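You operate a simulated robot arm through the tools that you are given. There is no shell and no other tool. Be economical: measure what you need, move in short steps, check, and stop when the job is done.

You run a simulated robot arm. Do the job below in one go: nothing can be reset, and whatever is moved stays where it is left.

## Task
Make breadcrumbs from the two bread chunks by the grinder and tip them into the small blue bowl.
Fine: push the bread down with the pusher, grind it all on to the tray, put pusher and tray on the island, spill nothing.

Only the result counts: the job must be done as asked and must still hold three seconds after the hand-in. Knocking over, shifting, dropping, spilling or breaking anything else fails it.

## Robot
A 6-joint arm with a two-finger parallel gripper, fixed in place. Base frame: the origin is at the foot of the arm, x ahead of it, y to its left, z up. Lengths are in mm, angles in degrees, forces in N, time in s.
With the tool pointing down near the work surface it reaches from about 320 to 480 mm from the base axis. Its first joint turns from -166.0 to 166.0 degrees. Payload 3.91 kg.
Tool frame: the origin (TCP) lies between the finger pads and is the grasp point; the fingertips stand 30 mm ahead of it; z points along the fingers, y is the line along which they close. The gripper opens to 110 mm. The fingers are 20 mm wide and 10 mm thick; the gripper's body (48 by 112 mm) begins 55 mm behind the TCP.
Orientation is that of the tool frame in the base frame, as [roll, pitch, yaw] about the fixed x, y, z axes, in that order (R = Rz(yaw) Ry(pitch) Rx(roll)). With the fingers straight down and closing along the base's y, the tool's x points along the base's -x, its y along +y and its z along -z.

## Interface
- The arm moves only by the tool play_rows. Its argument "moves" is a list of rows, each an object of numbers (a shift or turn left out is 0, a gripper value left out holds the last): "gripper": the opening, from 0 (shut) to 1 (fully open); "tx", "ty", "tz": the shift along the tool's x, y, z in mm; "wx", "wy", "wz": the turn, a rotation vector about the tool's x, y, z in degrees. In form: [{"gripper": .., "tx": .., "ty": .., "tz": .., "wx": .., "wy": .., "wz": ..}, ...]. A call has 1 to 12 rows; each row shifts and turns the commanded pose from where the row before left it, along the tool's axes as they then stand. Each row takes 0.2 s and may step no farther than 50 mm and 8.6 degrees from the row before; otherwise, or with a gripper value out of range, the whole call is refused. Where a pose cannot be reached the arm comes as near as it can. A force on the tool above 90 N (or 10 N above the force at the start of the call, whichever is more), or a blocked arm, ends the call early, and 0.2 s more pass. Each finger travels about 45 mm/s and halts on what it meets, pressing with about 28 N; the grip force reading is that of the motor and also rises with nothing between the fingers. The clock runs only during rows and for 0.2 s after the last one: add rows that do not move to give the fingers time. The reply holds the time, the measured pose of the TCP, the force on the tool along the base axes, the opening and the grip force, in the units named above and with some noise, with the torque about the TCP (base axes, N m) and any sound that the robot's microphone picked up.
- Cameras (640 x 400 px; columns grow to the right, rows downward): "scene" is fixed at [49.3, 650.3, 1552.9]; the picture's right is [-0.83, -0.56, 0.00], its down [-0.33, 0.49, -0.80] and it looks along [0.45, -0.67, -0.59] (base axes); focal length 236 px, centre (320, 200). "wrist" rides on the gripper at [71, 22, -107] in the tool frame; the picture's right is [-0.29, 0.96, 0.00], its down [-0.76, -0.23, -0.61] and it looks along [-0.58, -0.18, 0.79] (tool axes); focal length 243 px, centre (320, 200). There is no depth. A picture from a camera that has moved, and an enlarged one, comes with that camera's place and axes in the base frame and with its lens.
- get_image(camera): a new picture of that camera. No time passes.
- move_column(by): slides the trunk up (or, below 0, down) by that many mm; the arm rides with it, the base frame stays. It gives what a move gives, with no picture.
- enlarge(camera, box): a new picture of the part [left, top, right, bottom] of that camera's present view, enlarged. No time passes.
- hand_in(): hands the job in; it is judged then, once.

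Go step by step. Nothing tells you positions but the pictures and the camera data: compare them with the known pose of the tool, close in by small moves and look again before you grip or let go. The budget is 120 turns and 68 pictures, counting those below and the enlarged ones. Unless the task says otherwise, let go and move clear before handing in, and close with one line.

The tools are called after "Call:" as name(argument=value, ...) on one line, values as JSON. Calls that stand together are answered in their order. play_rows: Moves the arm, as the interface text tells. Its arguments: {"type":"object","properties":{"moves":{"type":"array","items":{"type":"object","properties":{"gripper":{"type":"number"},"tx":{"type":"number"},"ty":{"type":"number"},"tz":{"type":"number"},"wx":{"type":"number"},"wy":{"type":"number"},"wz":{"type":"number"}}}}},"required":["moves"]} The other tools are called the same way: move_column (by) slides the trunk up or down; get_image (camera) takes a picture; enlarge (camera, box) takes an enlarged picture of a part of a camera's view; hand_in () hands the job in.

At the start:

```text
time: 0.0
eef_pos: [286.7, -153.3, 1387.2]
orientation: [180.0, 0.0, 180.0]
force: [-0.3, -0.4, 0.0]
moment: [0.01, -0.02, -0.01]
finger_gap: 109.8
grip_force: 0.0
trunk travel left (down, up): [-561.0, 29.0]
```

scene: 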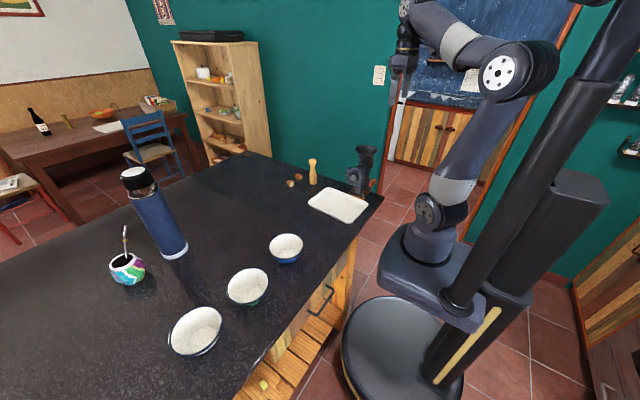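
wrist: 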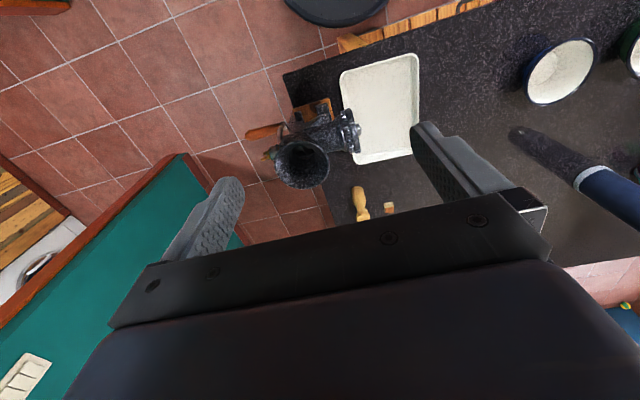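

I see the grinder at the island's far end with the tray in front of it, the pusher and two bread chunks beside it, and three bowls. I'll take enlarged views to measure these.

Call:
enlarge(camera="scene", box=[260, 130, 420, 230])

Call:
enlarge(camera="wrist", box=[230, 30, 470, 230])

Call:
enlarge(camera="scene", box=[100, 200, 340, 370])

```text
4.00 times, centred on (340, 180) of scene
camera zoom: at [49.3, 650.3, 1552.9], right [-0.83, -0.56, 0.0], down [-0.33, 0.49, -0.8], along [0.45, -0.67, -0.59], focal length 942 px, centre (240, 280)
```

zoom: 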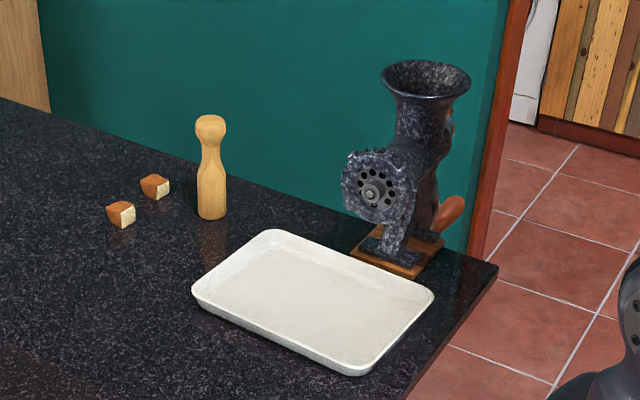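

```text
2.00 times, centred on (350, 130) of wrist
camera zoom: at [214.5, -132.0, 1494.1], right [0.29, 0.96, 0.0], down [0.76, -0.23, 0.61], along [0.58, -0.18, -0.79], focal length 485 px, centre (260, 340)
```

zoom: 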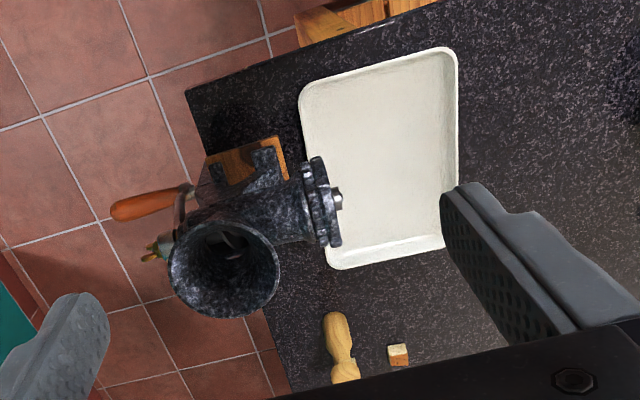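

```text
2.35 times, centred on (220, 285) of scene
camera zoom: at [49.3, 650.3, 1552.9], right [-0.83, -0.56, 0.0], down [-0.33, 0.49, -0.8], along [0.45, -0.67, -0.59], focal length 554 px, centre (555, 0)
```

zoom: 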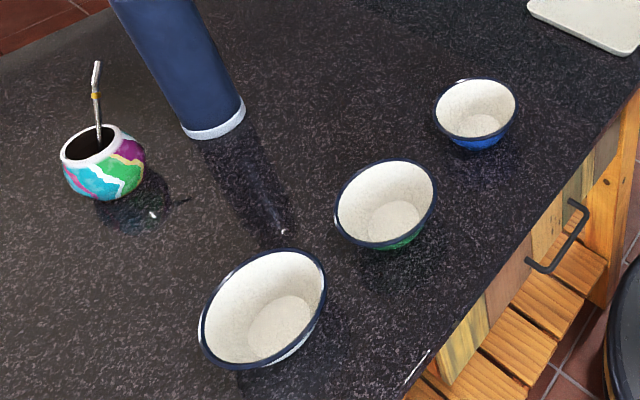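

The table top is about z=934. The tray spans roughly x 322–533, y −124–24, the hopper is at about (396,−216,1137), and the crank handle hangs off the far edge at about (393,−328,919). The pusher is at about (625,−142) and the bread at about (700,−57) and (705,−130), so I'll test the reach high up first.

Call:
play_rows(moves=[{"tx": -50}, {"tx": -50}, {"tx": -50}, {"tx": -50}, {"tx": -50}, {"tx": -50}, {}])

```text
time: 1.6
eef_pos: [561.6, -147.2, 1333.8]
orientation: [-179.9, 0.2, -180.0]
force: [-0.6, 0.3, -0.8]
moment: [0.04, 0.04, -0.01]
finger_gap: 109.9
grip_force: 0.0
out of reach, approached as far as the arm can: row 4, 5, 6
trunk travel left (down, up): [-561.0, 29.0]
```

The reach limit at this height is about x=561. I'll check it lower down.

Call:
play_rows(moves=[{"tz": 40}, {"tz": 40}, {"tz": 40}, {"tx": -50}, {"tx": -50}, {"tx": -50}, {}])

Call:
get_image(camera="wrist")

Call:
get_image(camera="scene")

```text
time: 3.2
eef_pos: [673.6, -145.2, 1214.3]
orientation: [-180.0, -0.1, 180.0]
force: [-0.6, -0.7, -0.3]
moment: [0.0, 0.03, -0.01]
finger_gap: 109.8
grip_force: 0.1
out of reach, approached as far as the arm can: row 6
trunk travel left (down, up): [-561.0, 29.0]
```

```text
62 pictures are left
camera wrist: at [600.7, -124.1, 1321.3], right [0.29, 0.96, 0.0], down [0.76, -0.23, 0.61], along [0.58, -0.18, -0.79], focal length 243 px, centre (320, 200)
```

wrist: 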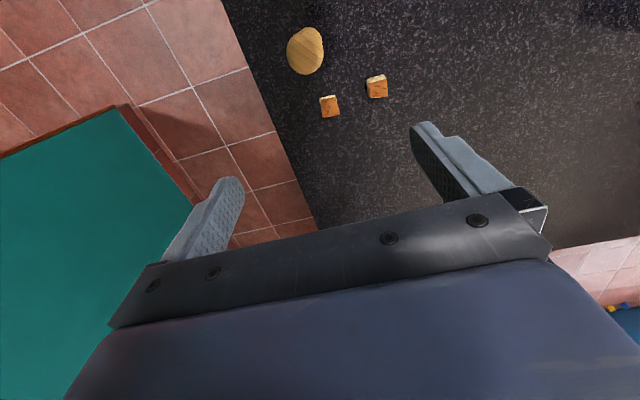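

```text
61 pictures are left
```

scene: 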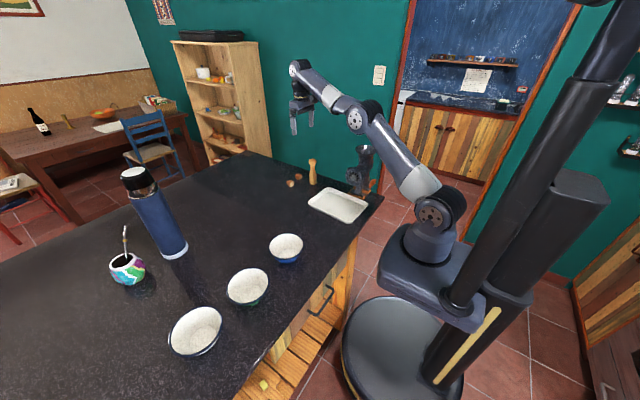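

The reach improves lower down. I'll zoom on the bread and pusher from here.

Call:
enlarge(camera="wrist", box=[270, 10, 430, 130])

```text
3.33 times, centred on (350, 70) of wrist
camera zoom: at [600.7, -124.1, 1321.3], right [0.29, 0.96, 0.0], down [0.76, -0.23, 0.61], along [0.58, -0.18, -0.79], focal length 809 px, centre (220, 633)
```

zoom: 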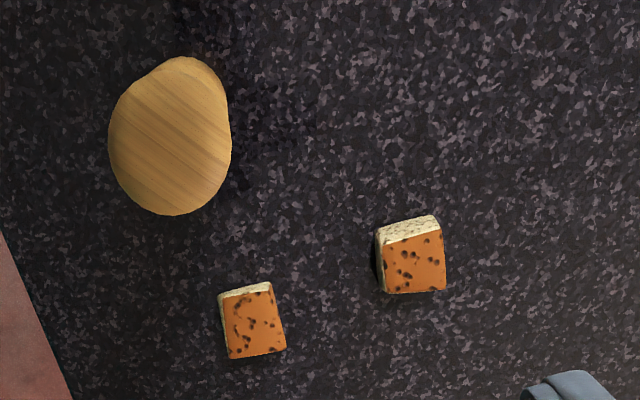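

Both chunks are about 24 mm cubes, at roughly (704,−70) and (708,−141). I'm descending over the first one with the gripper half open.

Call:
play_rows(moves=[{"ty": 37, "gripper": 0.5}, {"ty": 38}, {"tz": 45}, {"tz": 45}, {"tz": 45, "tx": -15}, {"tz": 40, "tx": -15}, {}, {}])

Call:
get_image(camera="wrist")

```text
time: 5.0
eef_pos: [702.3, -69.5, 1040.1]
orientation: [-180.0, 0.0, -180.0]
force: [0.1, 0.0, -0.3]
moment: [0.0, -0.02, -0.02]
finger_gap: 54.8
grip_force: 0.1
trunk travel left (down, up): [-561.0, 29.0]
```

```text
59 pictures are left
camera wrist: at [629.6, -47.6, 1147.5], right [0.29, 0.96, 0.0], down [0.76, -0.23, 0.61], along [0.58, -0.18, -0.79], focal length 243 px, centre (320, 200)
```

wrist: 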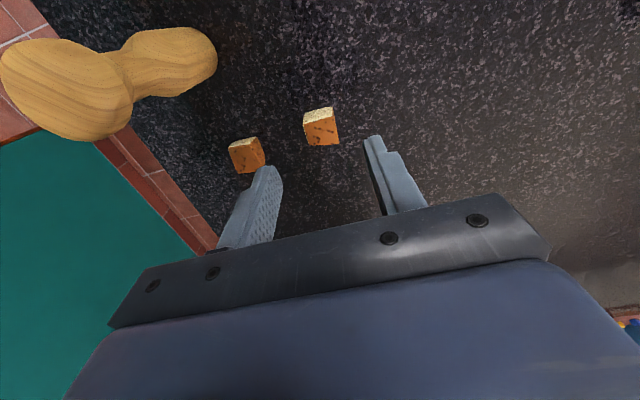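

The bread sits centred between the fingers (703,−68). Descending.

Call:
play_rows(moves=[{"tz": 35, "ty": 1}, {"tz": 30}, {"tz": 6}, {}])

Call:
get_image(camera="wrist")

```text
time: 6.0
eef_pos: [702.6, -69.7, 970.4]
orientation: [-180.0, 0.0, -180.0]
force: [-0.2, 0.1, 0.4]
moment: [0.02, -0.02, -0.01]
finger_gap: 55.2
grip_force: 0.0
trunk travel left (down, up): [-561.0, 29.0]
```

```text
58 pictures are left
camera wrist: at [630.2, -47.6, 1077.1], right [0.29, 0.96, 0.0], down [0.76, -0.23, 0.61], along [0.58, -0.18, -0.79], focal length 243 px, centre (320, 200)
```

wrist: 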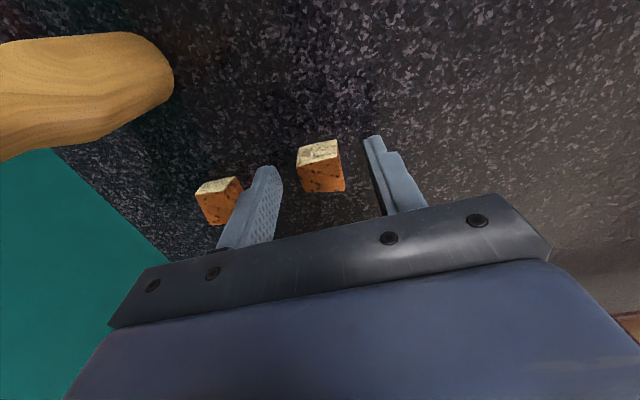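

The chunk is between the fingertips, so I'm closing.

Call:
play_rows(moves=[{"gripper": 0.1}, {}, {}, {}, {"tz": -30}, {"tz": -40}, {}])

Call:
get_image(camera="wrist")

```text
time: 7.6
eef_pos: [704.8, -70.1, 1042.5]
orientation: [-180.0, 0.0, 180.0]
force: [-0.6, -0.7, -1.1]
moment: [0.03, -0.04, 0.03]
finger_gap: 25.9
grip_force: 27.7
trunk travel left (down, up): [-561.0, 29.0]
```

```text
57 pictures are left
camera wrist: at [632.4, -48.6, 1149.0], right [0.29, 0.96, 0.0], down [0.76, -0.23, 0.61], along [0.58, -0.18, -0.79], focal length 243 px, centre (320, 200)
```

wrist: 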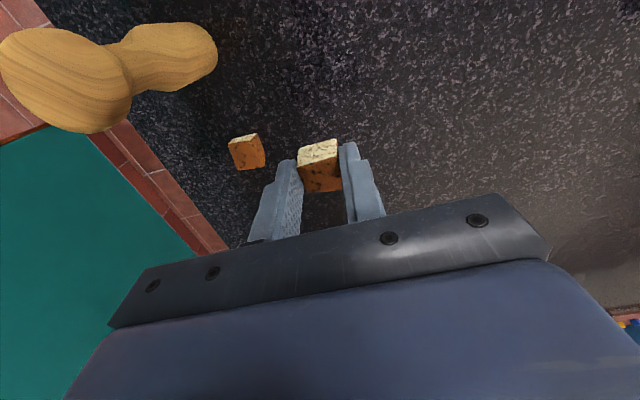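

The bread is held. I'm carrying it up and toward the hopper.

Call:
play_rows(moves=[{"tz": -48, "tx": 10}, {"tz": -48, "tx": 10}, {"tz": -48, "tx": 10}, {"tx": 40, "ty": -21, "tz": -20}, {"tx": 40, "ty": -21, "tz": -20}, {"tx": 40, "ty": -21, "tz": -20}, {"tx": 40, "ty": -21}, {"tx": 40, "ty": -21}, {"tx": 40, "ty": -21}, {}, {}])

Call:
get_image(camera="wrist")

Call:
enlarge(camera="scene", box=[300, 100, 420, 220])

```text
time: 10.0
eef_pos: [433.6, -195.4, 1246.0]
orientation: [-180.0, 0.0, 180.0]
force: [0.9, 0.4, 0.2]
moment: [-0.05, -0.01, 0.01]
finger_gap: 26.0
grip_force: 27.7
trunk travel left (down, up): [-561.0, 29.0]
```

```text
56 pictures are left
camera wrist: at [361.5, -173.7, 1353.6], right [0.29, 0.96, 0.0], down [0.76, -0.23, 0.61], along [0.58, -0.18, -0.79], focal length 243 px, centre (320, 200)
```

wrist: 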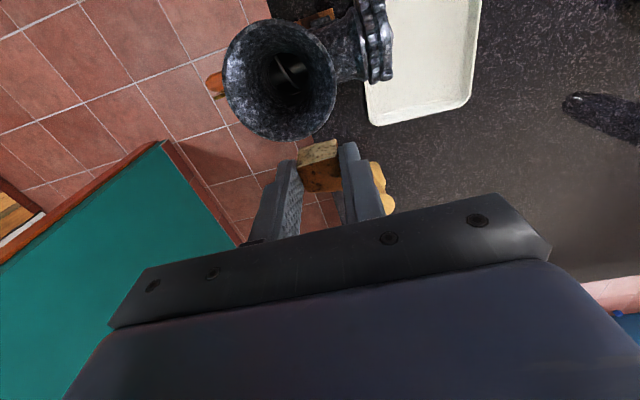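

```text
3.33 times, centred on (360, 160) of scene
camera zoom: at [49.3, 650.3, 1552.9], right [-0.83, -0.56, 0.0], down [-0.33, 0.49, -0.8], along [0.45, -0.67, -0.59], focal length 785 px, centre (187, 333)
```

zoom: 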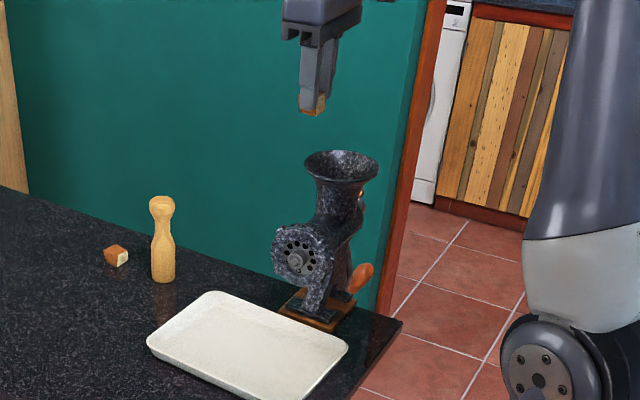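

The hopper centre refines to about (396,−217) with its rim at z≈1137. I'll centre over it and lower the chunk just inside.

Call:
play_rows(moves=[{"tx": 37, "ty": -22}, {"tz": 35}, {}])

Call:
get_image(camera="wrist")

Call:
enlarge(camera="scene", box=[320, 110, 400, 170])

```text
time: 10.8
eef_pos: [397.6, -217.5, 1209.7]
orientation: [-180.0, 0.0, 179.9]
force: [-0.1, 0.3, 0.2]
moment: [-0.03, 0.01, 0.02]
finger_gap: 26.0
grip_force: 28.0
trunk travel left (down, up): [-561.0, 29.0]
```

```text
54 pictures are left
camera wrist: at [324.5, -195.9, 1316.8], right [0.29, 0.96, 0.0], down [0.76, -0.23, 0.61], along [0.58, -0.18, -0.79], focal length 243 px, centre (320, 200)
```

wrist: 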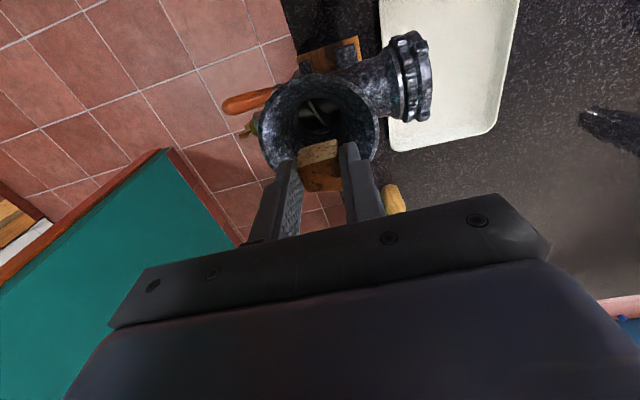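

```text
6.67 times, centred on (360, 140) of scene
camera zoom: at [49.3, 650.3, 1552.9], right [-0.83, -0.56, 0.0], down [-0.33, 0.49, -0.8], along [0.45, -0.67, -0.59], focal length 1570 px, centre (53, 600)
```

zoom: 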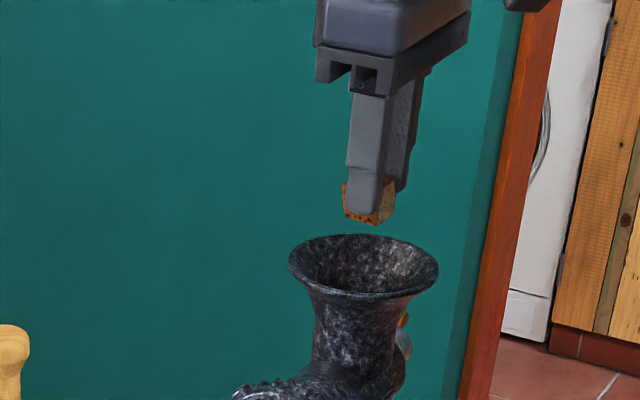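

Aligned above the hopper. I'm lowering and releasing with a small opening.

Call:
play_rows(moves=[{"tz": 30}, {"tz": 28}, {}, {"gripper": 0.36}, {}, {}, {"tz": -40}, {"tz": -40}, {}])

Call:
get_image(camera="wrist")

```text
time: 12.8
eef_pos: [392.8, -216.3, 1229.8]
orientation: [-179.9, 0.0, 180.0]
force: [0.2, 0.3, 0.3]
moment: [-0.05, 0.0, 0.0]
finger_gap: 39.8
grip_force: 0.0
trunk travel left (down, up): [-561.0, 29.0]
```

```text
52 pictures are left
camera wrist: at [320.7, -194.9, 1337.5], right [0.29, 0.96, 0.0], down [0.76, -0.23, 0.61], along [0.58, -0.18, -0.79], focal length 243 px, centre (320, 200)
```

wrist: 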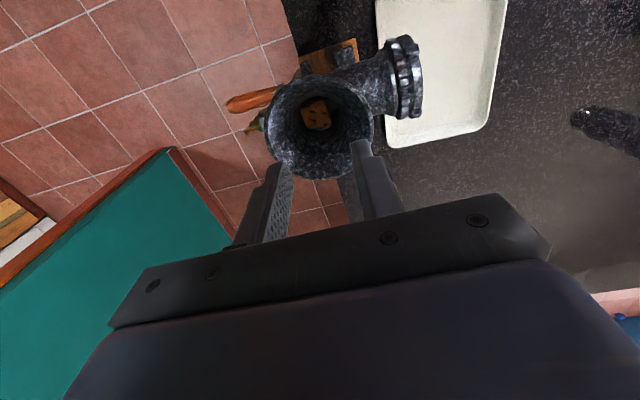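

The first chunk dropped into the throat. I'll rotate the wrist so the camera stays clear of the pusher and go for the second chunk.

Call:
play_rows(moves=[{"wz": -8.2}, {"wz": -8.2}, {"wz": -8.2}, {"wz": -8.2}, {"wz": -8.2}, {"wz": -8.2}, {"wz": -8.2}, {"wz": -8.2}, {"wz": -8.2}, {"wz": -8.2, "gripper": 0.5}, {}])

Call:
play_rows(moves=[{"tx": -16.9, "ty": -43.1, "tz": 10}, {"tx": -16.9, "ty": -43.1, "tz": 10}, {"tx": -16.9, "ty": -43.1, "tz": 10}, {"tx": -16.9, "ty": -43.1, "tz": 10}, {"tx": -16.9, "ty": -43.1, "tz": 10}, {"tx": -16.9, "ty": -43.1, "tz": 15}, {"tx": -16.9, "ty": -43.1, "tz": 15}, {"tz": 45}, {"tz": 40}, {}, {}])

Call:
get_image(camera="wrist")

```text
time: 15.2
eef_pos: [396.9, -217.4, 1230.6]
orientation: [-179.9, 0.0, -97.9]
force: [0.0, -0.7, -0.3]
moment: [0.01, -0.02, 0.03]
finger_gap: 55.1
grip_force: 0.1
trunk travel left (down, up): [-561.0, 29.0]
```

```text
time: 17.6
eef_pos: [705.4, -139.1, 1064.0]
orientation: [-179.9, 0.1, -98.0]
force: [0.3, 0.0, 0.4]
moment: [0.01, 0.0, -0.03]
finger_gap: 55.0
grip_force: 0.0
out of reach, approached as far as the arm can: row 7
trunk travel left (down, up): [-561.0, 29.0]
```

```text
51 pictures are left
camera wrist: at [673.0, -205.8, 1171.0], right [-0.91, 0.42, 0.0], down [0.33, 0.72, 0.61], along [0.26, 0.55, -0.79], focal length 243 px, centre (320, 200)
```

wrist: 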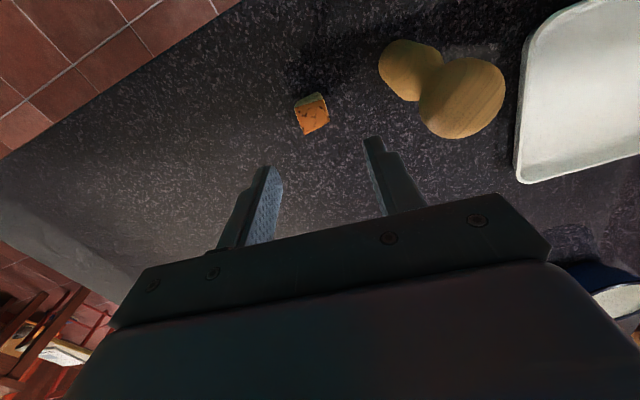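

The chunk is at about (711,−142). I'm correcting slightly and descending.

Call:
play_rows(moves=[{"tx": 2, "ty": -5, "tz": 34}, {"tz": 35}, {"tz": 25}, {}, {}])

Call:
get_image(camera="wrist")

```text
time: 18.8
eef_pos: [709.4, -142.7, 969.1]
orientation: [180.0, 0.0, -98.0]
force: [-0.4, -0.6, 1.0]
moment: [-0.02, -0.02, 0.01]
finger_gap: 54.8
grip_force: 0.0
trunk travel left (down, up): [-561.0, 29.0]
```

```text
50 pictures are left
camera wrist: at [677.3, -210.4, 1076.5], right [-0.91, 0.42, 0.0], down [0.33, 0.72, 0.61], along [0.26, 0.55, -0.79], focal length 243 px, centre (320, 200)
```

wrist: 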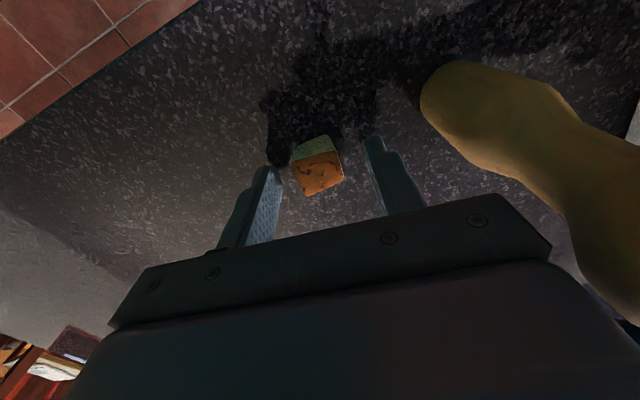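

The chunk is between the fingertips. I'm closing, lifting and returning to the hopper.

Call:
play_rows(moves=[{"gripper": 0.1}, {}, {}, {}, {"tz": -45}, {"tz": -45}, {"tz": -45}, {"tz": -35, "ty": 10}, {"tz": -30, "ty": 15, "tx": 5}, {}])

Call:
play_rows(moves=[{"tz": -15, "tx": 16, "ty": 40}, {"tz": -15, "tx": 16, "ty": 40}, {"tz": -15, "tx": 16, "ty": 40}, {"tz": -15, "tx": 16, "ty": 40}, {"tx": 16, "ty": 40}, {"tx": 16, "ty": 40}, {"tx": 16, "ty": 35}, {}])

Call:
get_image(camera="wrist")

```text
time: 21.0
eef_pos: [679.8, -146.7, 1169.4]
orientation: [179.9, 0.0, -98.0]
force: [-0.5, -0.6, 0.2]
moment: [0.02, 0.01, -0.03]
finger_gap: 26.4
grip_force: 27.6
trunk travel left (down, up): [-561.0, 29.0]
```

```text
time: 22.8
eef_pos: [396.7, -218.0, 1228.0]
orientation: [179.9, 0.0, -98.1]
force: [-0.1, -0.2, -0.4]
moment: [0.03, -0.02, -0.02]
finger_gap: 26.6
grip_force: 28.1
trunk travel left (down, up): [-561.0, 29.0]
```

```text
49 pictures are left
camera wrist: at [364.4, -284.8, 1335.8], right [-0.91, 0.42, 0.0], down [0.33, 0.72, 0.61], along [0.26, 0.55, -0.79], focal length 243 px, centre (320, 200)
```

wrist: 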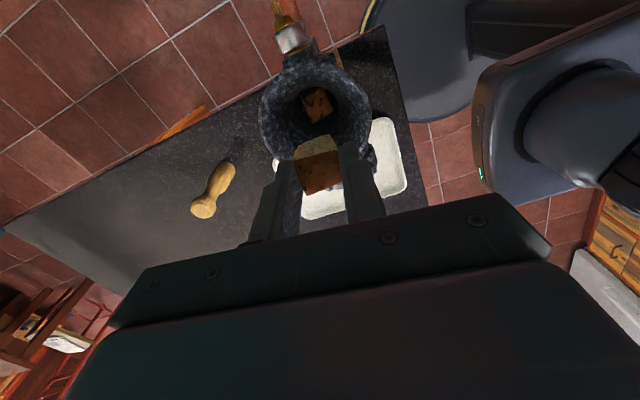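

The second chunk is over the hopper. I'm lowering and releasing it.

Call:
play_rows(moves=[{"tz": 30}, {"tz": 30}, {"tz": 16}, {}, {"gripper": 0.36}, {}, {}, {"tz": -40}, {"tz": -40}, {}])

Call:
get_image(camera="wrist")

```text
time: 25.0
eef_pos: [395.2, -216.8, 1234.1]
orientation: [-180.0, 0.0, -97.9]
force: [-0.7, 0.5, -0.1]
moment: [-0.03, 0.02, -0.02]
finger_gap: 39.6
grip_force: 0.0
trunk travel left (down, up): [-561.0, 29.0]
```

```text
48 pictures are left
camera wrist: at [363.1, -284.0, 1341.1], right [-0.91, 0.42, 0.0], down [0.33, 0.72, 0.61], along [0.26, 0.55, -0.79], focal length 243 px, centre (320, 200)
```

wrist: 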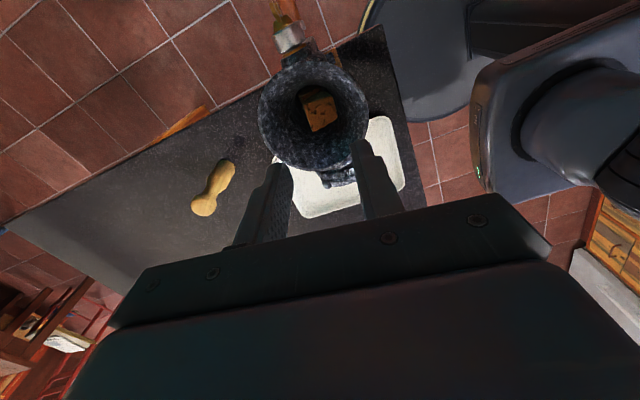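

Both chunks are in the throat. Next I'm going above the pusher at about (623,−143).

Call:
play_rows(moves=[{"tx": -21, "ty": -43, "gripper": 0.6}, {"tx": -21, "ty": -43}, {"tx": -21, "ty": -43}, {"tx": -21, "ty": -43, "tz": 20}, {"tx": -20, "ty": -43.5, "tz": 30}, {"tz": 45}, {"tz": 20}, {}, {}])

Call:
get_image(camera="wrist")

Call:
enlarge(camera="scene", box=[270, 130, 390, 220])

```text
refused: row 4 steps farther than a row can; nothing moved
```

```text
47 pictures are left
camera wrist: at [363.1, -284.0, 1341.1], right [-0.91, 0.42, 0.0], down [0.33, 0.72, 0.61], along [0.26, 0.55, -0.79], focal length 243 px, centre (320, 200)
```

wrist: 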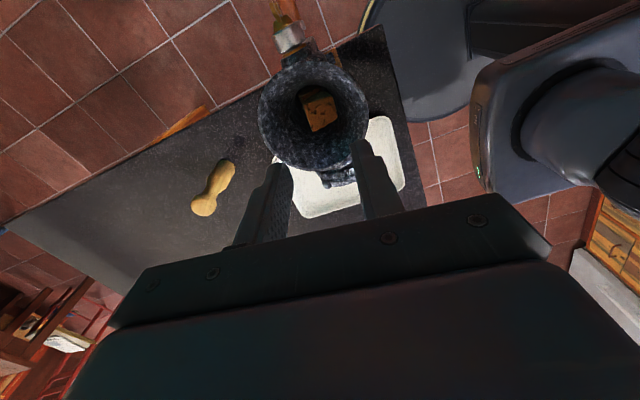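

```text
4.44 times, centred on (330, 175) of scene
camera zoom: at [49.3, 650.3, 1552.9], right [-0.83, -0.56, 0.0], down [-0.33, 0.49, -0.8], along [0.45, -0.67, -0.59], focal length 1047 px, centre (276, 311)
```

zoom: 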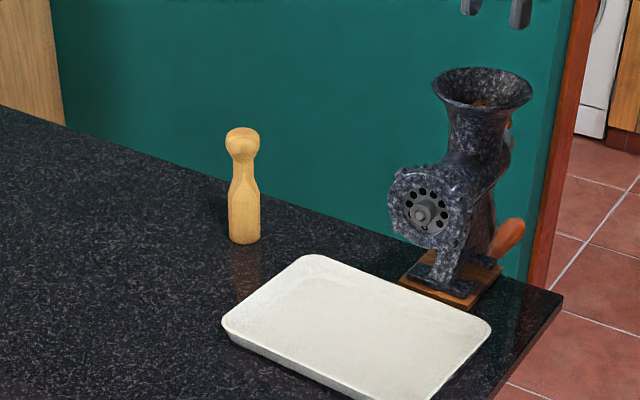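

That step was too long, so I'm repeating it with smaller rows.

Call:
play_rows(moves=[{"tx": -21, "ty": -43, "gripper": 0.6}, {"tx": -21, "ty": -43}, {"tx": -21, "ty": -43}, {"tx": -21, "ty": -43}, {"tx": -20, "ty": -43.5}, {"tz": 40}, {"tz": 40}, {"tz": 35}, {}, {}])

Call:
get_image(camera="wrist")

```text
time: 27.2
eef_pos: [621.9, -148.5, 1116.4]
orientation: [-180.0, 0.0, -97.9]
force: [0.5, -0.4, 0.2]
moment: [0.02, 0.0, 0.0]
finger_gap: 65.9
grip_force: 0.0
trunk travel left (down, up): [-561.0, 29.0]
```

```text
45 pictures are left
camera wrist: at [590.7, -214.9, 1224.1], right [-0.91, 0.42, 0.0], down [0.33, 0.72, 0.61], along [0.26, 0.55, -0.79], focal length 243 px, centre (320, 200)
```

wrist: 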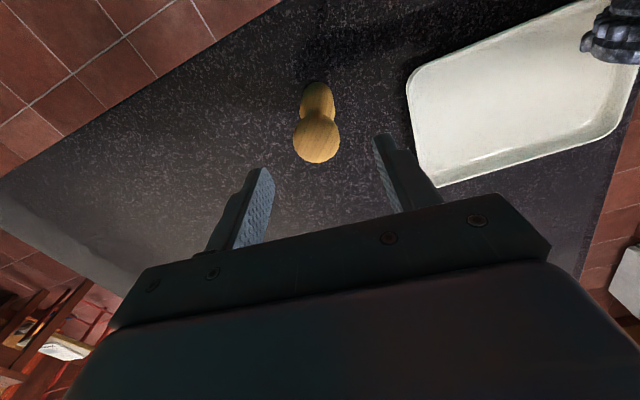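

The pusher axis is at about (626,−147). I'm descending around the head and gripping it.

Call:
play_rows(moves=[{"tx": -2.6, "ty": -4.2, "tz": 30}, {"tz": 30}, {"tz": 16}, {}, {"gripper": 0.2}, {}, {}, {}, {"tz": -20}, {}])

Call:
get_image(camera="wrist")

```text
time: 29.4
eef_pos: [627.7, -144.2, 1060.4]
orientation: [-180.0, 0.0, -98.0]
force: [0.3, 0.3, -0.1]
moment: [0.03, -0.03, -0.01]
finger_gap: 34.6
grip_force: 28.4
trunk travel left (down, up): [-561.0, 29.0]
```

```text
44 pictures are left
camera wrist: at [594.4, -211.8, 1168.1], right [-0.91, 0.42, 0.0], down [0.33, 0.72, 0.61], along [0.26, 0.55, -0.79], focal length 243 px, centre (320, 200)
```

wrist: 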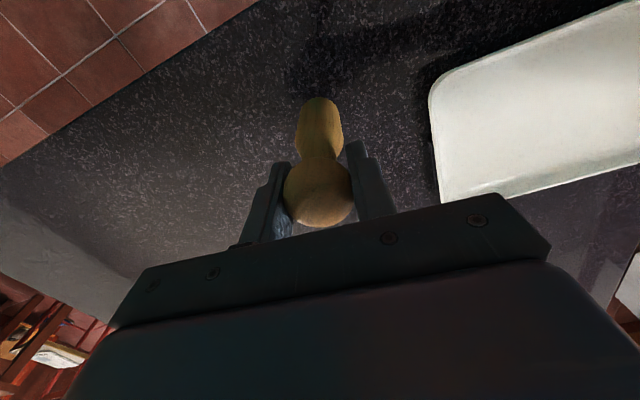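

The pusher is held by its head. I'm lifting it and carrying it over the hopper.

Call:
play_rows(moves=[{"tz": -45}, {"tz": -45}, {"tz": -20, "tx": 17.4, "ty": 36.5}, {"tz": -20, "tx": 17.4, "ty": 36.5}, {"tz": -25, "tx": 17.4, "ty": 36.5}, {"tz": -25, "tx": 17.4, "ty": 36.5}, {"tz": -25, "tx": 17.4, "ty": 36.5}, {"tx": 17.4, "ty": 36.5}, {}, {}])

Call:
get_image(camera="wrist")

Call:
enlarge(camera="scene", box=[320, 90, 420, 170])

```text
time: 31.6
eef_pos: [398.0, -215.7, 1267.6]
orientation: [179.9, -0.1, -98.0]
force: [0.9, 0.1, -1.1]
moment: [-0.03, -0.03, 0.01]
finger_gap: 34.4
grip_force: 27.8
trunk travel left (down, up): [-561.0, 29.0]
```

```text
43 pictures are left
camera wrist: at [364.7, -282.9, 1374.6], right [-0.91, 0.42, 0.0], down [0.33, 0.72, 0.61], along [0.26, 0.55, -0.79], focal length 243 px, centre (320, 200)
```

wrist: 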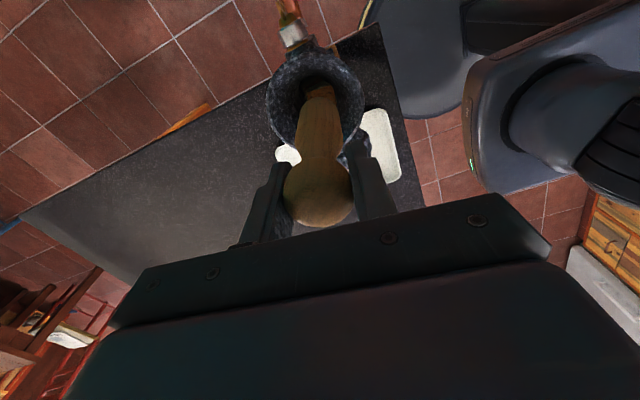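

```text
5.00 times, centred on (370, 130) of scene
camera zoom: at [49.3, 650.3, 1552.9], right [-0.83, -0.56, 0.0], down [-0.33, 0.49, -0.8], along [0.45, -0.67, -0.59], focal length 1177 px, centre (70, 550)
```

zoom: 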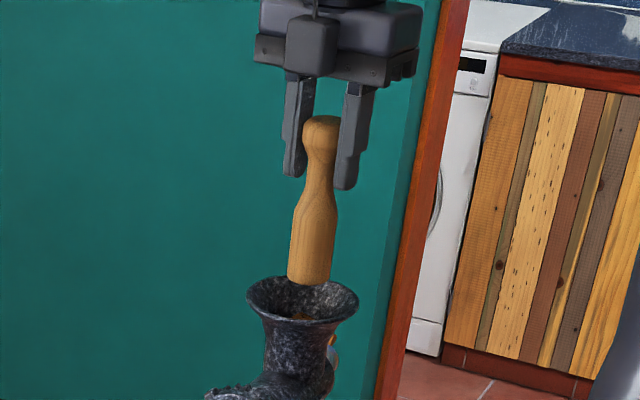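

The pusher is aligned over the throat. I'm lowering it slowly, watching the force.

Call:
play_rows(moves=[{"ty": -2, "tz": 20}, {"tz": 15}, {"tz": 10}, {"tz": 8}, {"tz": 6}, {"tz": 5}, {}])

```text
time: 33.2
eef_pos: [398.1, -216.4, 1203.3]
orientation: [180.0, -0.1, -97.9]
force: [0.4, 0.3, -0.9]
moment: [-0.03, 0.0, 0.0]
finger_gap: 33.9
grip_force: 28.0
trunk travel left (down, up): [-561.0, 29.0]
```

Call:
play_rows(moves=[{"tz": 5}, {"tz": 5}, {"tz": 5}, {}])

Call:
get_image(camera="wrist")

```text
time: 34.2
eef_pos: [398.0, -217.3, 1187.3]
orientation: [-179.9, 0.1, -98.0]
force: [-0.4, 0.7, -0.9]
moment: [-0.03, 0.0, -0.04]
finger_gap: 33.8
grip_force: 28.2
trunk travel left (down, up): [-561.0, 29.0]
```

```text
41 pictures are left
camera wrist: at [365.4, -284.1, 1295.6], right [-0.91, 0.42, 0.0], down [0.33, 0.72, 0.61], along [0.26, 0.55, -0.79], focal length 243 px, centre (320, 200)
```

wrist: 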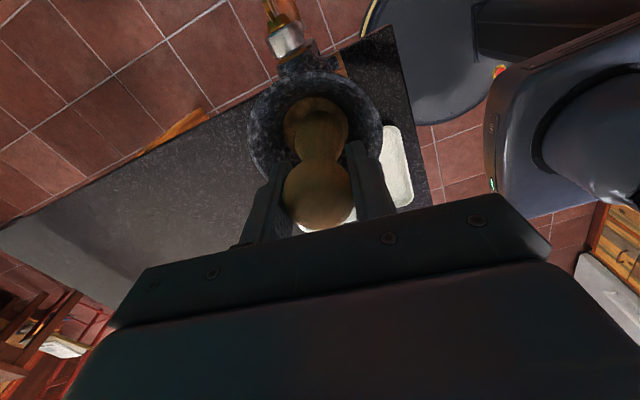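

No contact yet, so I continue down in small steps.

Call:
play_rows(moves=[{"tz": 4}, {"tz": 4}, {"tz": 4}, {"tz": 4}, {}])

```text
time: 35.4
eef_pos: [398.3, -215.3, 1171.3]
orientation: [179.9, 0.0, -98.0]
force: [2.2, -0.5, 17.5]
moment: [-0.14, 0.0, 0.06]
finger_gap: 34.0
grip_force: 27.8
trunk travel left (down, up): [-561.0, 29.0]
```

The pusher is now pressing on the bread with 17 N. I'll push a little more.

Call:
play_rows(moves=[{"tz": 3}, {"tz": 3}, {}])

Call:
enlarge(camera="scene", box=[320, 90, 420, 210])

```text
time: 36.2
eef_pos: [398.1, -215.0, 1167.2]
orientation: [-179.8, -0.1, -98.0]
force: [2.3, -0.8, 23.4]
moment: [-0.06, 0.13, 0.03]
finger_gap: 33.7
grip_force: 28.1
trunk travel left (down, up): [-561.0, 29.0]
```

```text
3.33 times, centred on (370, 150) of scene
camera zoom: at [49.3, 650.3, 1552.9], right [-0.83, -0.56, 0.0], down [-0.33, 0.49, -0.8], along [0.45, -0.67, -0.59], focal length 785 px, centre (153, 367)
```

zoom: 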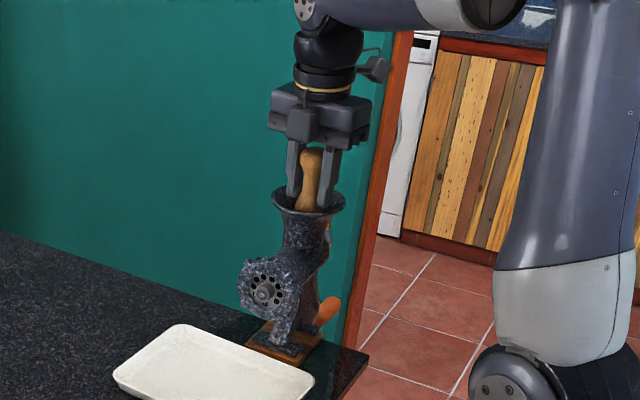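

Call:
play_rows(moves=[{"tz": 4}, {"tz": 4}, {}])

```text
time: 37.0
eef_pos: [396.8, -215.1, 1164.3]
orientation: [-179.4, -0.3, -98.0]
force: [-0.9, 3.7, 62.1]
moment: [0.29, 0.9, -0.04]
finger_gap: 33.7
grip_force: 28.5
trunk travel left (down, up): [-561.0, 29.0]
```

It is firmly stopped at 62 N, so the bread is fully pushed down. I'm relieving the load, letting go of the pusher in the throat and retreating upward.

Call:
play_rows(moves=[{"tz": -6}, {}, {"gripper": 0.43}, {}, {}, {"tz": -30}, {"tz": -45}, {"tz": -45}, {}])

Call:
get_image(camera="wrist")

Call:
enlarge(camera="scene", box=[320, 120, 400, 210])

```text
time: 39.0
eef_pos: [397.0, -213.7, 1285.4]
orientation: [179.9, 0.0, -98.0]
force: [0.5, -0.2, 0.0]
moment: [0.0, -0.01, 0.0]
finger_gap: 47.5
grip_force: 0.2
trunk travel left (down, up): [-561.0, 29.0]
```

```text
39 pictures are left
camera wrist: at [363.6, -281.4, 1391.6], right [-0.91, 0.42, 0.0], down [0.33, 0.72, 0.61], along [0.26, 0.55, -0.79], focal length 243 px, centre (320, 200)
```

wrist: 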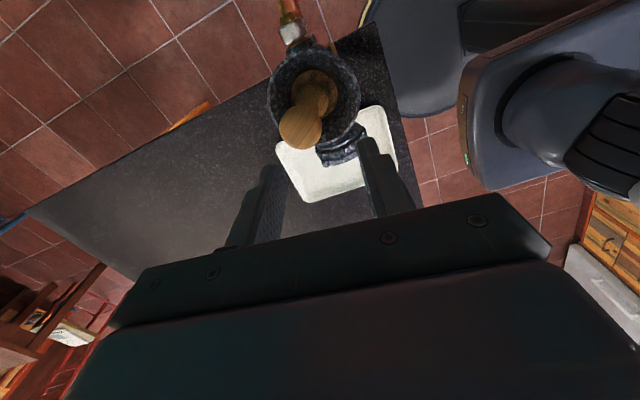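

```text
4.44 times, centred on (360, 165) of scene
camera zoom: at [49.3, 650.3, 1552.9], right [-0.83, -0.56, 0.0], down [-0.33, 0.49, -0.8], along [0.45, -0.67, -0.59], focal length 1047 px, centre (142, 356)
```

zoom: 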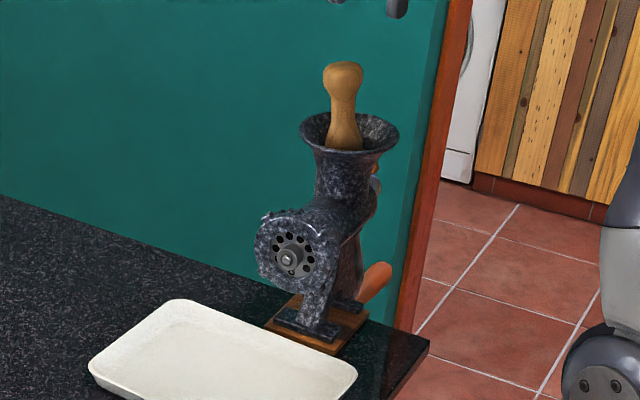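

The pusher stands in the throat. The plate face is at y≈−115, barely past the tray's near rim (y≈−125), so I'll nudge the tray about 12 mm toward the grinder, pushing from its far side with closed fingers.

Call:
play_rows(moves=[{"tx": -45, "ty": 1, "gripper": 0}, {"tx": -45, "ty": 1}, {"tx": -45, "ty": 1}, {"tx": -45, "ty": 1}, {"tx": -45, "ty": 1}, {"tx": -45, "ty": 1}, {"tz": 45}, {"tz": 45}, {"tz": 45}, {"tz": 45}, {"tz": 45}, {}])

Call:
get_image(camera="wrist")

```text
time: 41.6
eef_pos: [431.1, 50.5, 1059.6]
orientation: [-180.0, 0.0, -97.9]
force: [-0.9, -1.1, -0.1]
moment: [-0.03, -0.01, -0.03]
finger_gap: 0.3
grip_force: 28.0
trunk travel left (down, up): [-561.0, 29.0]
```

```text
37 pictures are left
camera wrist: at [398.3, -16.2, 1166.7], right [-0.91, 0.42, 0.0], down [0.33, 0.72, 0.61], along [0.26, 0.55, -0.79], focal length 243 px, centre (320, 200)
```

wrist: 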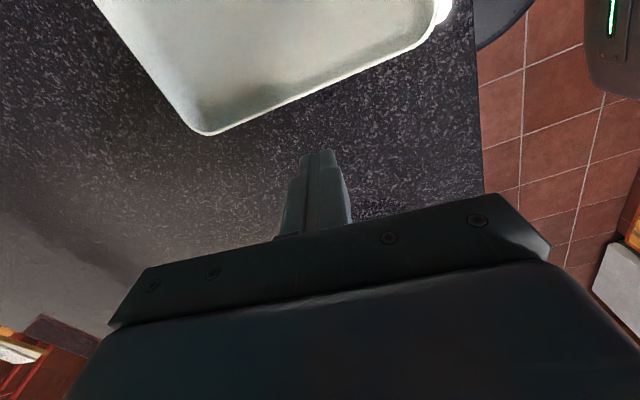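

The tray's far rim is at y≈23. I'm descending beside it and pushing gently toward −y until the finger face is at about y=11.

Call:
play_rows(moves=[{"tz": 45}, {"tz": 43}, {}, {"tx": 7, "ty": -1}, {"tx": 5, "ty": -0.7}, {"tx": 4, "ty": -0.6}, {"tx": 4, "ty": -0.6}, {}])

Call:
get_image(camera="wrist")

```text
time: 43.4
eef_pos: [429.5, 32.1, 970.7]
orientation: [-180.0, 0.0, -98.0]
force: [-0.2, 0.2, 1.0]
moment: [-0.01, 0.02, 0.0]
finger_gap: 0.0
grip_force: 27.8
trunk travel left (down, up): [-561.0, 29.0]
```

```text
36 pictures are left
camera wrist: at [397.0, -35.7, 1078.3], right [-0.91, 0.42, 0.0], down [0.33, 0.72, 0.61], along [0.26, 0.55, -0.79], focal length 243 px, centre (320, 200)
```

wrist: 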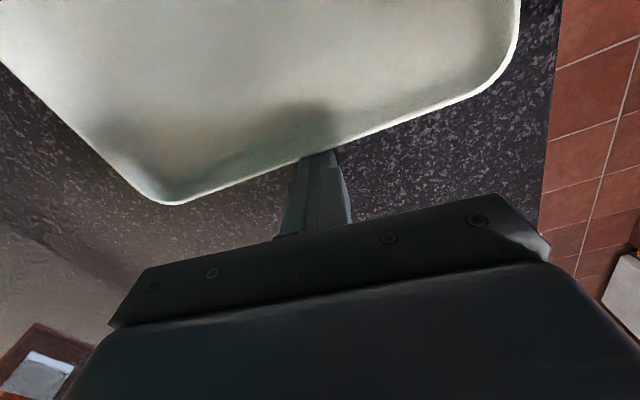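

The finger is just at the rim (y≈23). I'm pushing 12 mm.

Call:
play_rows(moves=[{"tx": 3, "ty": -0.4}, {"tx": 3, "ty": -0.4}, {"tx": 3, "ty": -0.4}, {"tx": 3, "ty": -0.4}, {}])

Call:
enlarge(camera="scene", box=[300, 140, 400, 230])

```text
time: 44.6
eef_pos: [429.4, 18.2, 970.7]
orientation: [-180.0, -0.1, -98.0]
force: [1.3, 0.0, 0.4]
moment: [-0.01, 0.0, 0.02]
finger_gap: 0.0
grip_force: 28.3
trunk travel left (down, up): [-561.0, 29.0]
```

```text
4.44 times, centred on (350, 185) of scene
camera zoom: at [49.3, 650.3, 1552.9], right [-0.83, -0.56, 0.0], down [-0.33, 0.49, -0.8], along [0.45, -0.67, -0.59], focal length 1047 px, centre (187, 267)
```

zoom: 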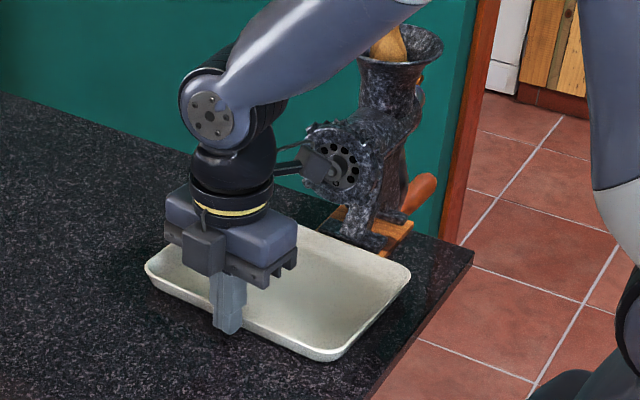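

The tray now sits close up to the grinder's board. I'm backing off, rising, and crossing over the hopper to the outside of the grinder for the crank.

Call:
play_rows(moves=[{"tx": -12}, {"tz": -45}, {"tz": -48}, {"tz": -48}, {"tz": -48}, {"tz": -48}, {"tz": -48}, {"tz": -45}, {}])

Call:
play_rows(moves=[{"tx": 46, "ty": -3}, {"tx": 46, "ty": -3}, {"tx": 46, "ty": -3}, {"tx": 46, "ty": -3}, {"tx": 46, "ty": -3}, {"tx": 46, "ty": -3}, {"tx": 46, "ty": -3}, {"tx": 46, "ty": -3}, {"tx": 46, "ty": -3}, {"tx": 46, "ty": -3}, {"wz": -8}, {}])

Call:
play_rows(moves=[{"tz": 45, "gripper": 0.6}, {"tz": 45}, {"tz": 45}, {"tz": 45}, {"wy": -7.5}, {"wy": -7.5}, {"wy": -7.5}, {"wy": -7.5}, {"wy": -7.5}, {"wy": -7.5}, {}, {}])

Call:
get_image(camera="wrist")

Call:
get_image(camera="scene")

```text
time: 46.6
eef_pos: [429.5, 31.8, 1301.6]
orientation: [-179.9, 0.0, -98.0]
force: [-0.9, -0.3, 0.4]
moment: [0.0, -0.02, -0.02]
finger_gap: 0.1
grip_force: 27.7
trunk travel left (down, up): [-561.0, 29.0]
```

```text
time: 49.2
eef_pos: [398.0, -429.3, 1302.4]
orientation: [-179.9, 0.0, -89.9]
force: [0.4, 0.3, -0.2]
moment: [0.0, -0.02, 0.0]
finger_gap: 0.0
grip_force: 27.9
trunk travel left (down, up): [-561.0, 29.0]
```

```text
time: 51.8
eef_pos: [381.3, -382.4, 1086.4]
orientation: [-179.8, 44.7, -90.0]
force: [0.2, 1.2, -0.6]
moment: [-0.04, 0.0, -0.01]
finger_gap: 66.1
grip_force: 0.0
out of reach, approached as far as the arm can: row 9, 10
trunk travel left (down, up): [-561.0, 29.0]
```

```text
34 pictures are left
camera wrist: at [357.8, -507.4, 1112.8], right [-0.96, 0.21, 0.2], down [0.23, 0.11, 0.97], along [0.18, 0.97, -0.15], focal length 243 px, centre (320, 200)
```

wrist: 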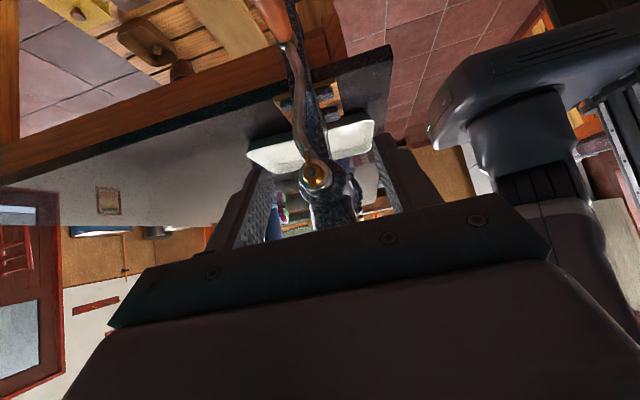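

```text
33 pictures are left
```

scene: 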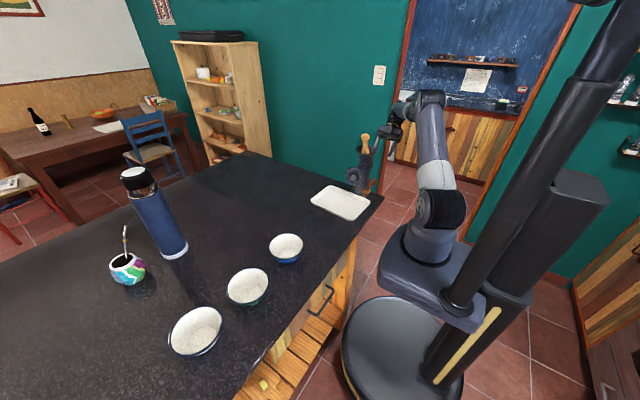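

The crank hub is at about (395,−305,1062), the arm hangs straight down, and the handle is at about (396,−336,919) along y. I'll reduce the tilt to about 24° for reach and approach along the tool axis.

Call:
play_rows(moves=[{"wy": 7}, {"wy": 7}, {"wy": 7}, {}])

```text
time: 52.8
eef_pos: [380.7, -382.9, 1087.3]
orientation: [180.0, 23.9, -90.0]
force: [-0.3, 0.3, 0.3]
moment: [0.0, -0.02, 0.01]
finger_gap: 65.8
grip_force: 0.0
trunk travel left (down, up): [-561.0, 29.0]
```

Call:
play_rows(moves=[{"tx": 14.5, "ty": -7.6, "tz": 25.5}, {"tx": 14.4, "ty": -7.7, "tz": 25.8}, {}])

Call:
get_image(camera="wrist")

```text
time: 53.6
eef_pos: [395.4, -387.4, 1028.4]
orientation: [-180.0, 24.0, -90.0]
force: [0.3, 0.0, -0.6]
moment: [-0.01, 0.01, -0.03]
finger_gap: 66.3
grip_force: 0.2
trunk travel left (down, up): [-561.0, 29.0]
```

```text
32 pictures are left
camera wrist: at [372.6, -496.2, 1097.0], right [-0.96, 0.26, 0.12], down [0.23, 0.45, 0.86], along [0.18, 0.85, -0.49], focal length 243 px, centre (320, 200)
```

wrist: 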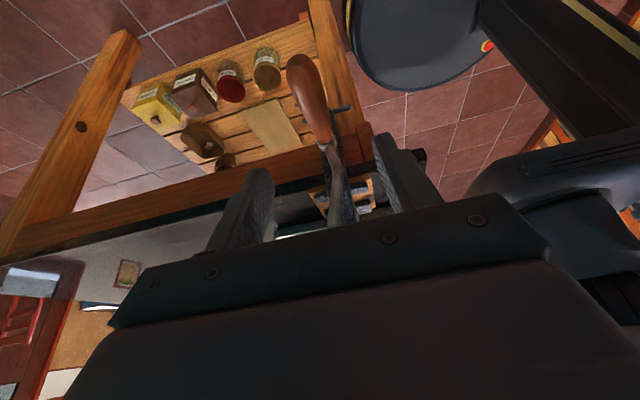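

The handle spans about y −385…−305 at x≈397, z≈907. I'm approaching along the tool axis and will look again before gripping.

Call:
play_rows(moves=[{"tx": 12.2, "ty": -2, "tz": 30}, {"tz": 35}, {"tz": 30}, {}])

Call:
get_image(camera="wrist")

```text
time: 54.6
eef_pos: [398.0, -359.5, 935.7]
orientation: [-180.0, 23.9, -89.8]
force: [0.1, -0.5, -0.2]
moment: [0.03, 0.01, 0.0]
finger_gap: 65.9
grip_force: 0.1
trunk travel left (down, up): [-561.0, 29.0]
```

```text
31 pictures are left
camera wrist: at [375.1, -467.8, 1005.7], right [-0.96, 0.26, 0.12], down [0.23, 0.45, 0.86], along [0.18, 0.85, -0.49], focal length 243 px, centre (320, 200)
```

wrist: 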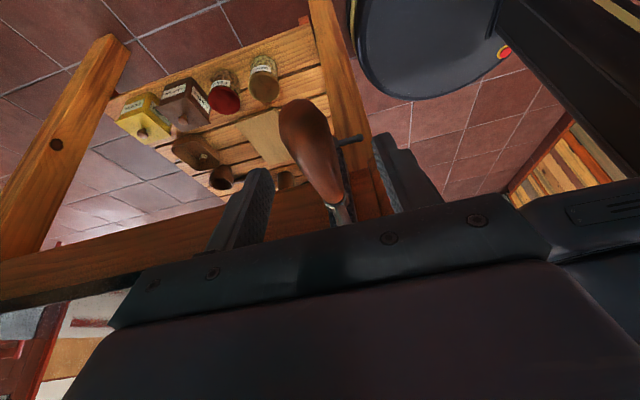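

Aligned around the handle. I'm moving the last bit and closing.

Call:
play_rows(moves=[{"tz": 16}, {"tz": 15}, {}, {"gripper": 0.1}, {}, {}, {}, {}])

Call:
get_image(camera="wrist")

```text
time: 56.4
eef_pos: [398.4, -346.7, 908.9]
orientation: [180.0, 24.1, -90.0]
force: [-0.2, 0.0, -0.9]
moment: [-0.01, 0.01, 0.0]
finger_gap: 25.6
grip_force: 28.0
trunk travel left (down, up): [-561.0, 29.0]
```

```text
30 pictures are left
camera wrist: at [375.4, -455.6, 977.1], right [-0.96, 0.26, 0.12], down [0.23, 0.45, 0.86], along [0.18, 0.85, -0.49], focal length 243 px, centre (320, 200)
```

wrist: 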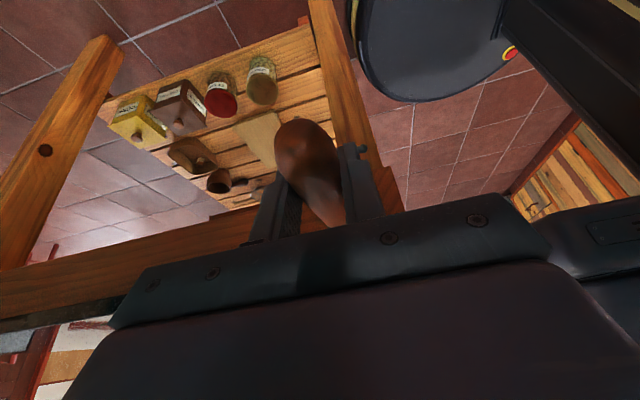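

The handle is gripped. I'll try a small arc clockwise (seen from the handle side) about a hub at (397.5, z 1056), R≈148, and watch the forces.

Call:
play_rows(moves=[{"ty": 20.6, "tx": -0.6, "tz": -1.3}, {"ty": 20.2, "tx": -1.7, "tz": -3.9}, {"ty": 19.4, "tx": -2.9, "tz": -6.5}, {"ty": 18.2, "tx": -3.9, "tz": -8.9}, {}])

```text
time: 57.6
eef_pos: [319.3, -348.0, 929.8]
orientation: [-179.9, 23.8, -89.9]
force: [11.8, 3.9, 17.8]
moment: [0.15, -0.07, 0.08]
finger_gap: 25.6
grip_force: 27.9
trunk travel left (down, up): [-561.0, 29.0]
```

The crank turns, with about 20 N inward force, so the real radius looks slightly smaller. I'm continuing with a small inward correction.

Call:
play_rows(moves=[{"ty": 15.5, "tx": -5.6, "tz": -12.5}, {"ty": 13.9, "tx": -6.2, "tz": -13.9}, {}])

```text
time: 58.4
eef_pos: [289.3, -347.3, 957.7]
orientation: [179.8, 23.9, -90.2]
force: [-4.5, 1.6, -5.2]
moment: [-0.29, 0.05, 0.04]
finger_gap: 25.7
grip_force: 28.2
trunk travel left (down, up): [-561.0, 29.0]
```

The path fits R≈147, so I'm continuing around with larger steps.

Call:
play_rows(moves=[{"ty": 22.9, "tx": -13.8, "tz": -31.1}, {"ty": 12.7, "tx": -15.8, "tz": -35.5}, {}])

```text
time: 59.2
eef_pos: [252.8, -347.4, 1034.1]
orientation: [-180.0, 23.8, -90.0]
force: [-20.4, -2.4, -4.3]
moment: [-0.26, 0.09, -0.17]
finger_gap: 25.4
grip_force: 28.6
trunk travel left (down, up): [-561.0, 29.0]
```

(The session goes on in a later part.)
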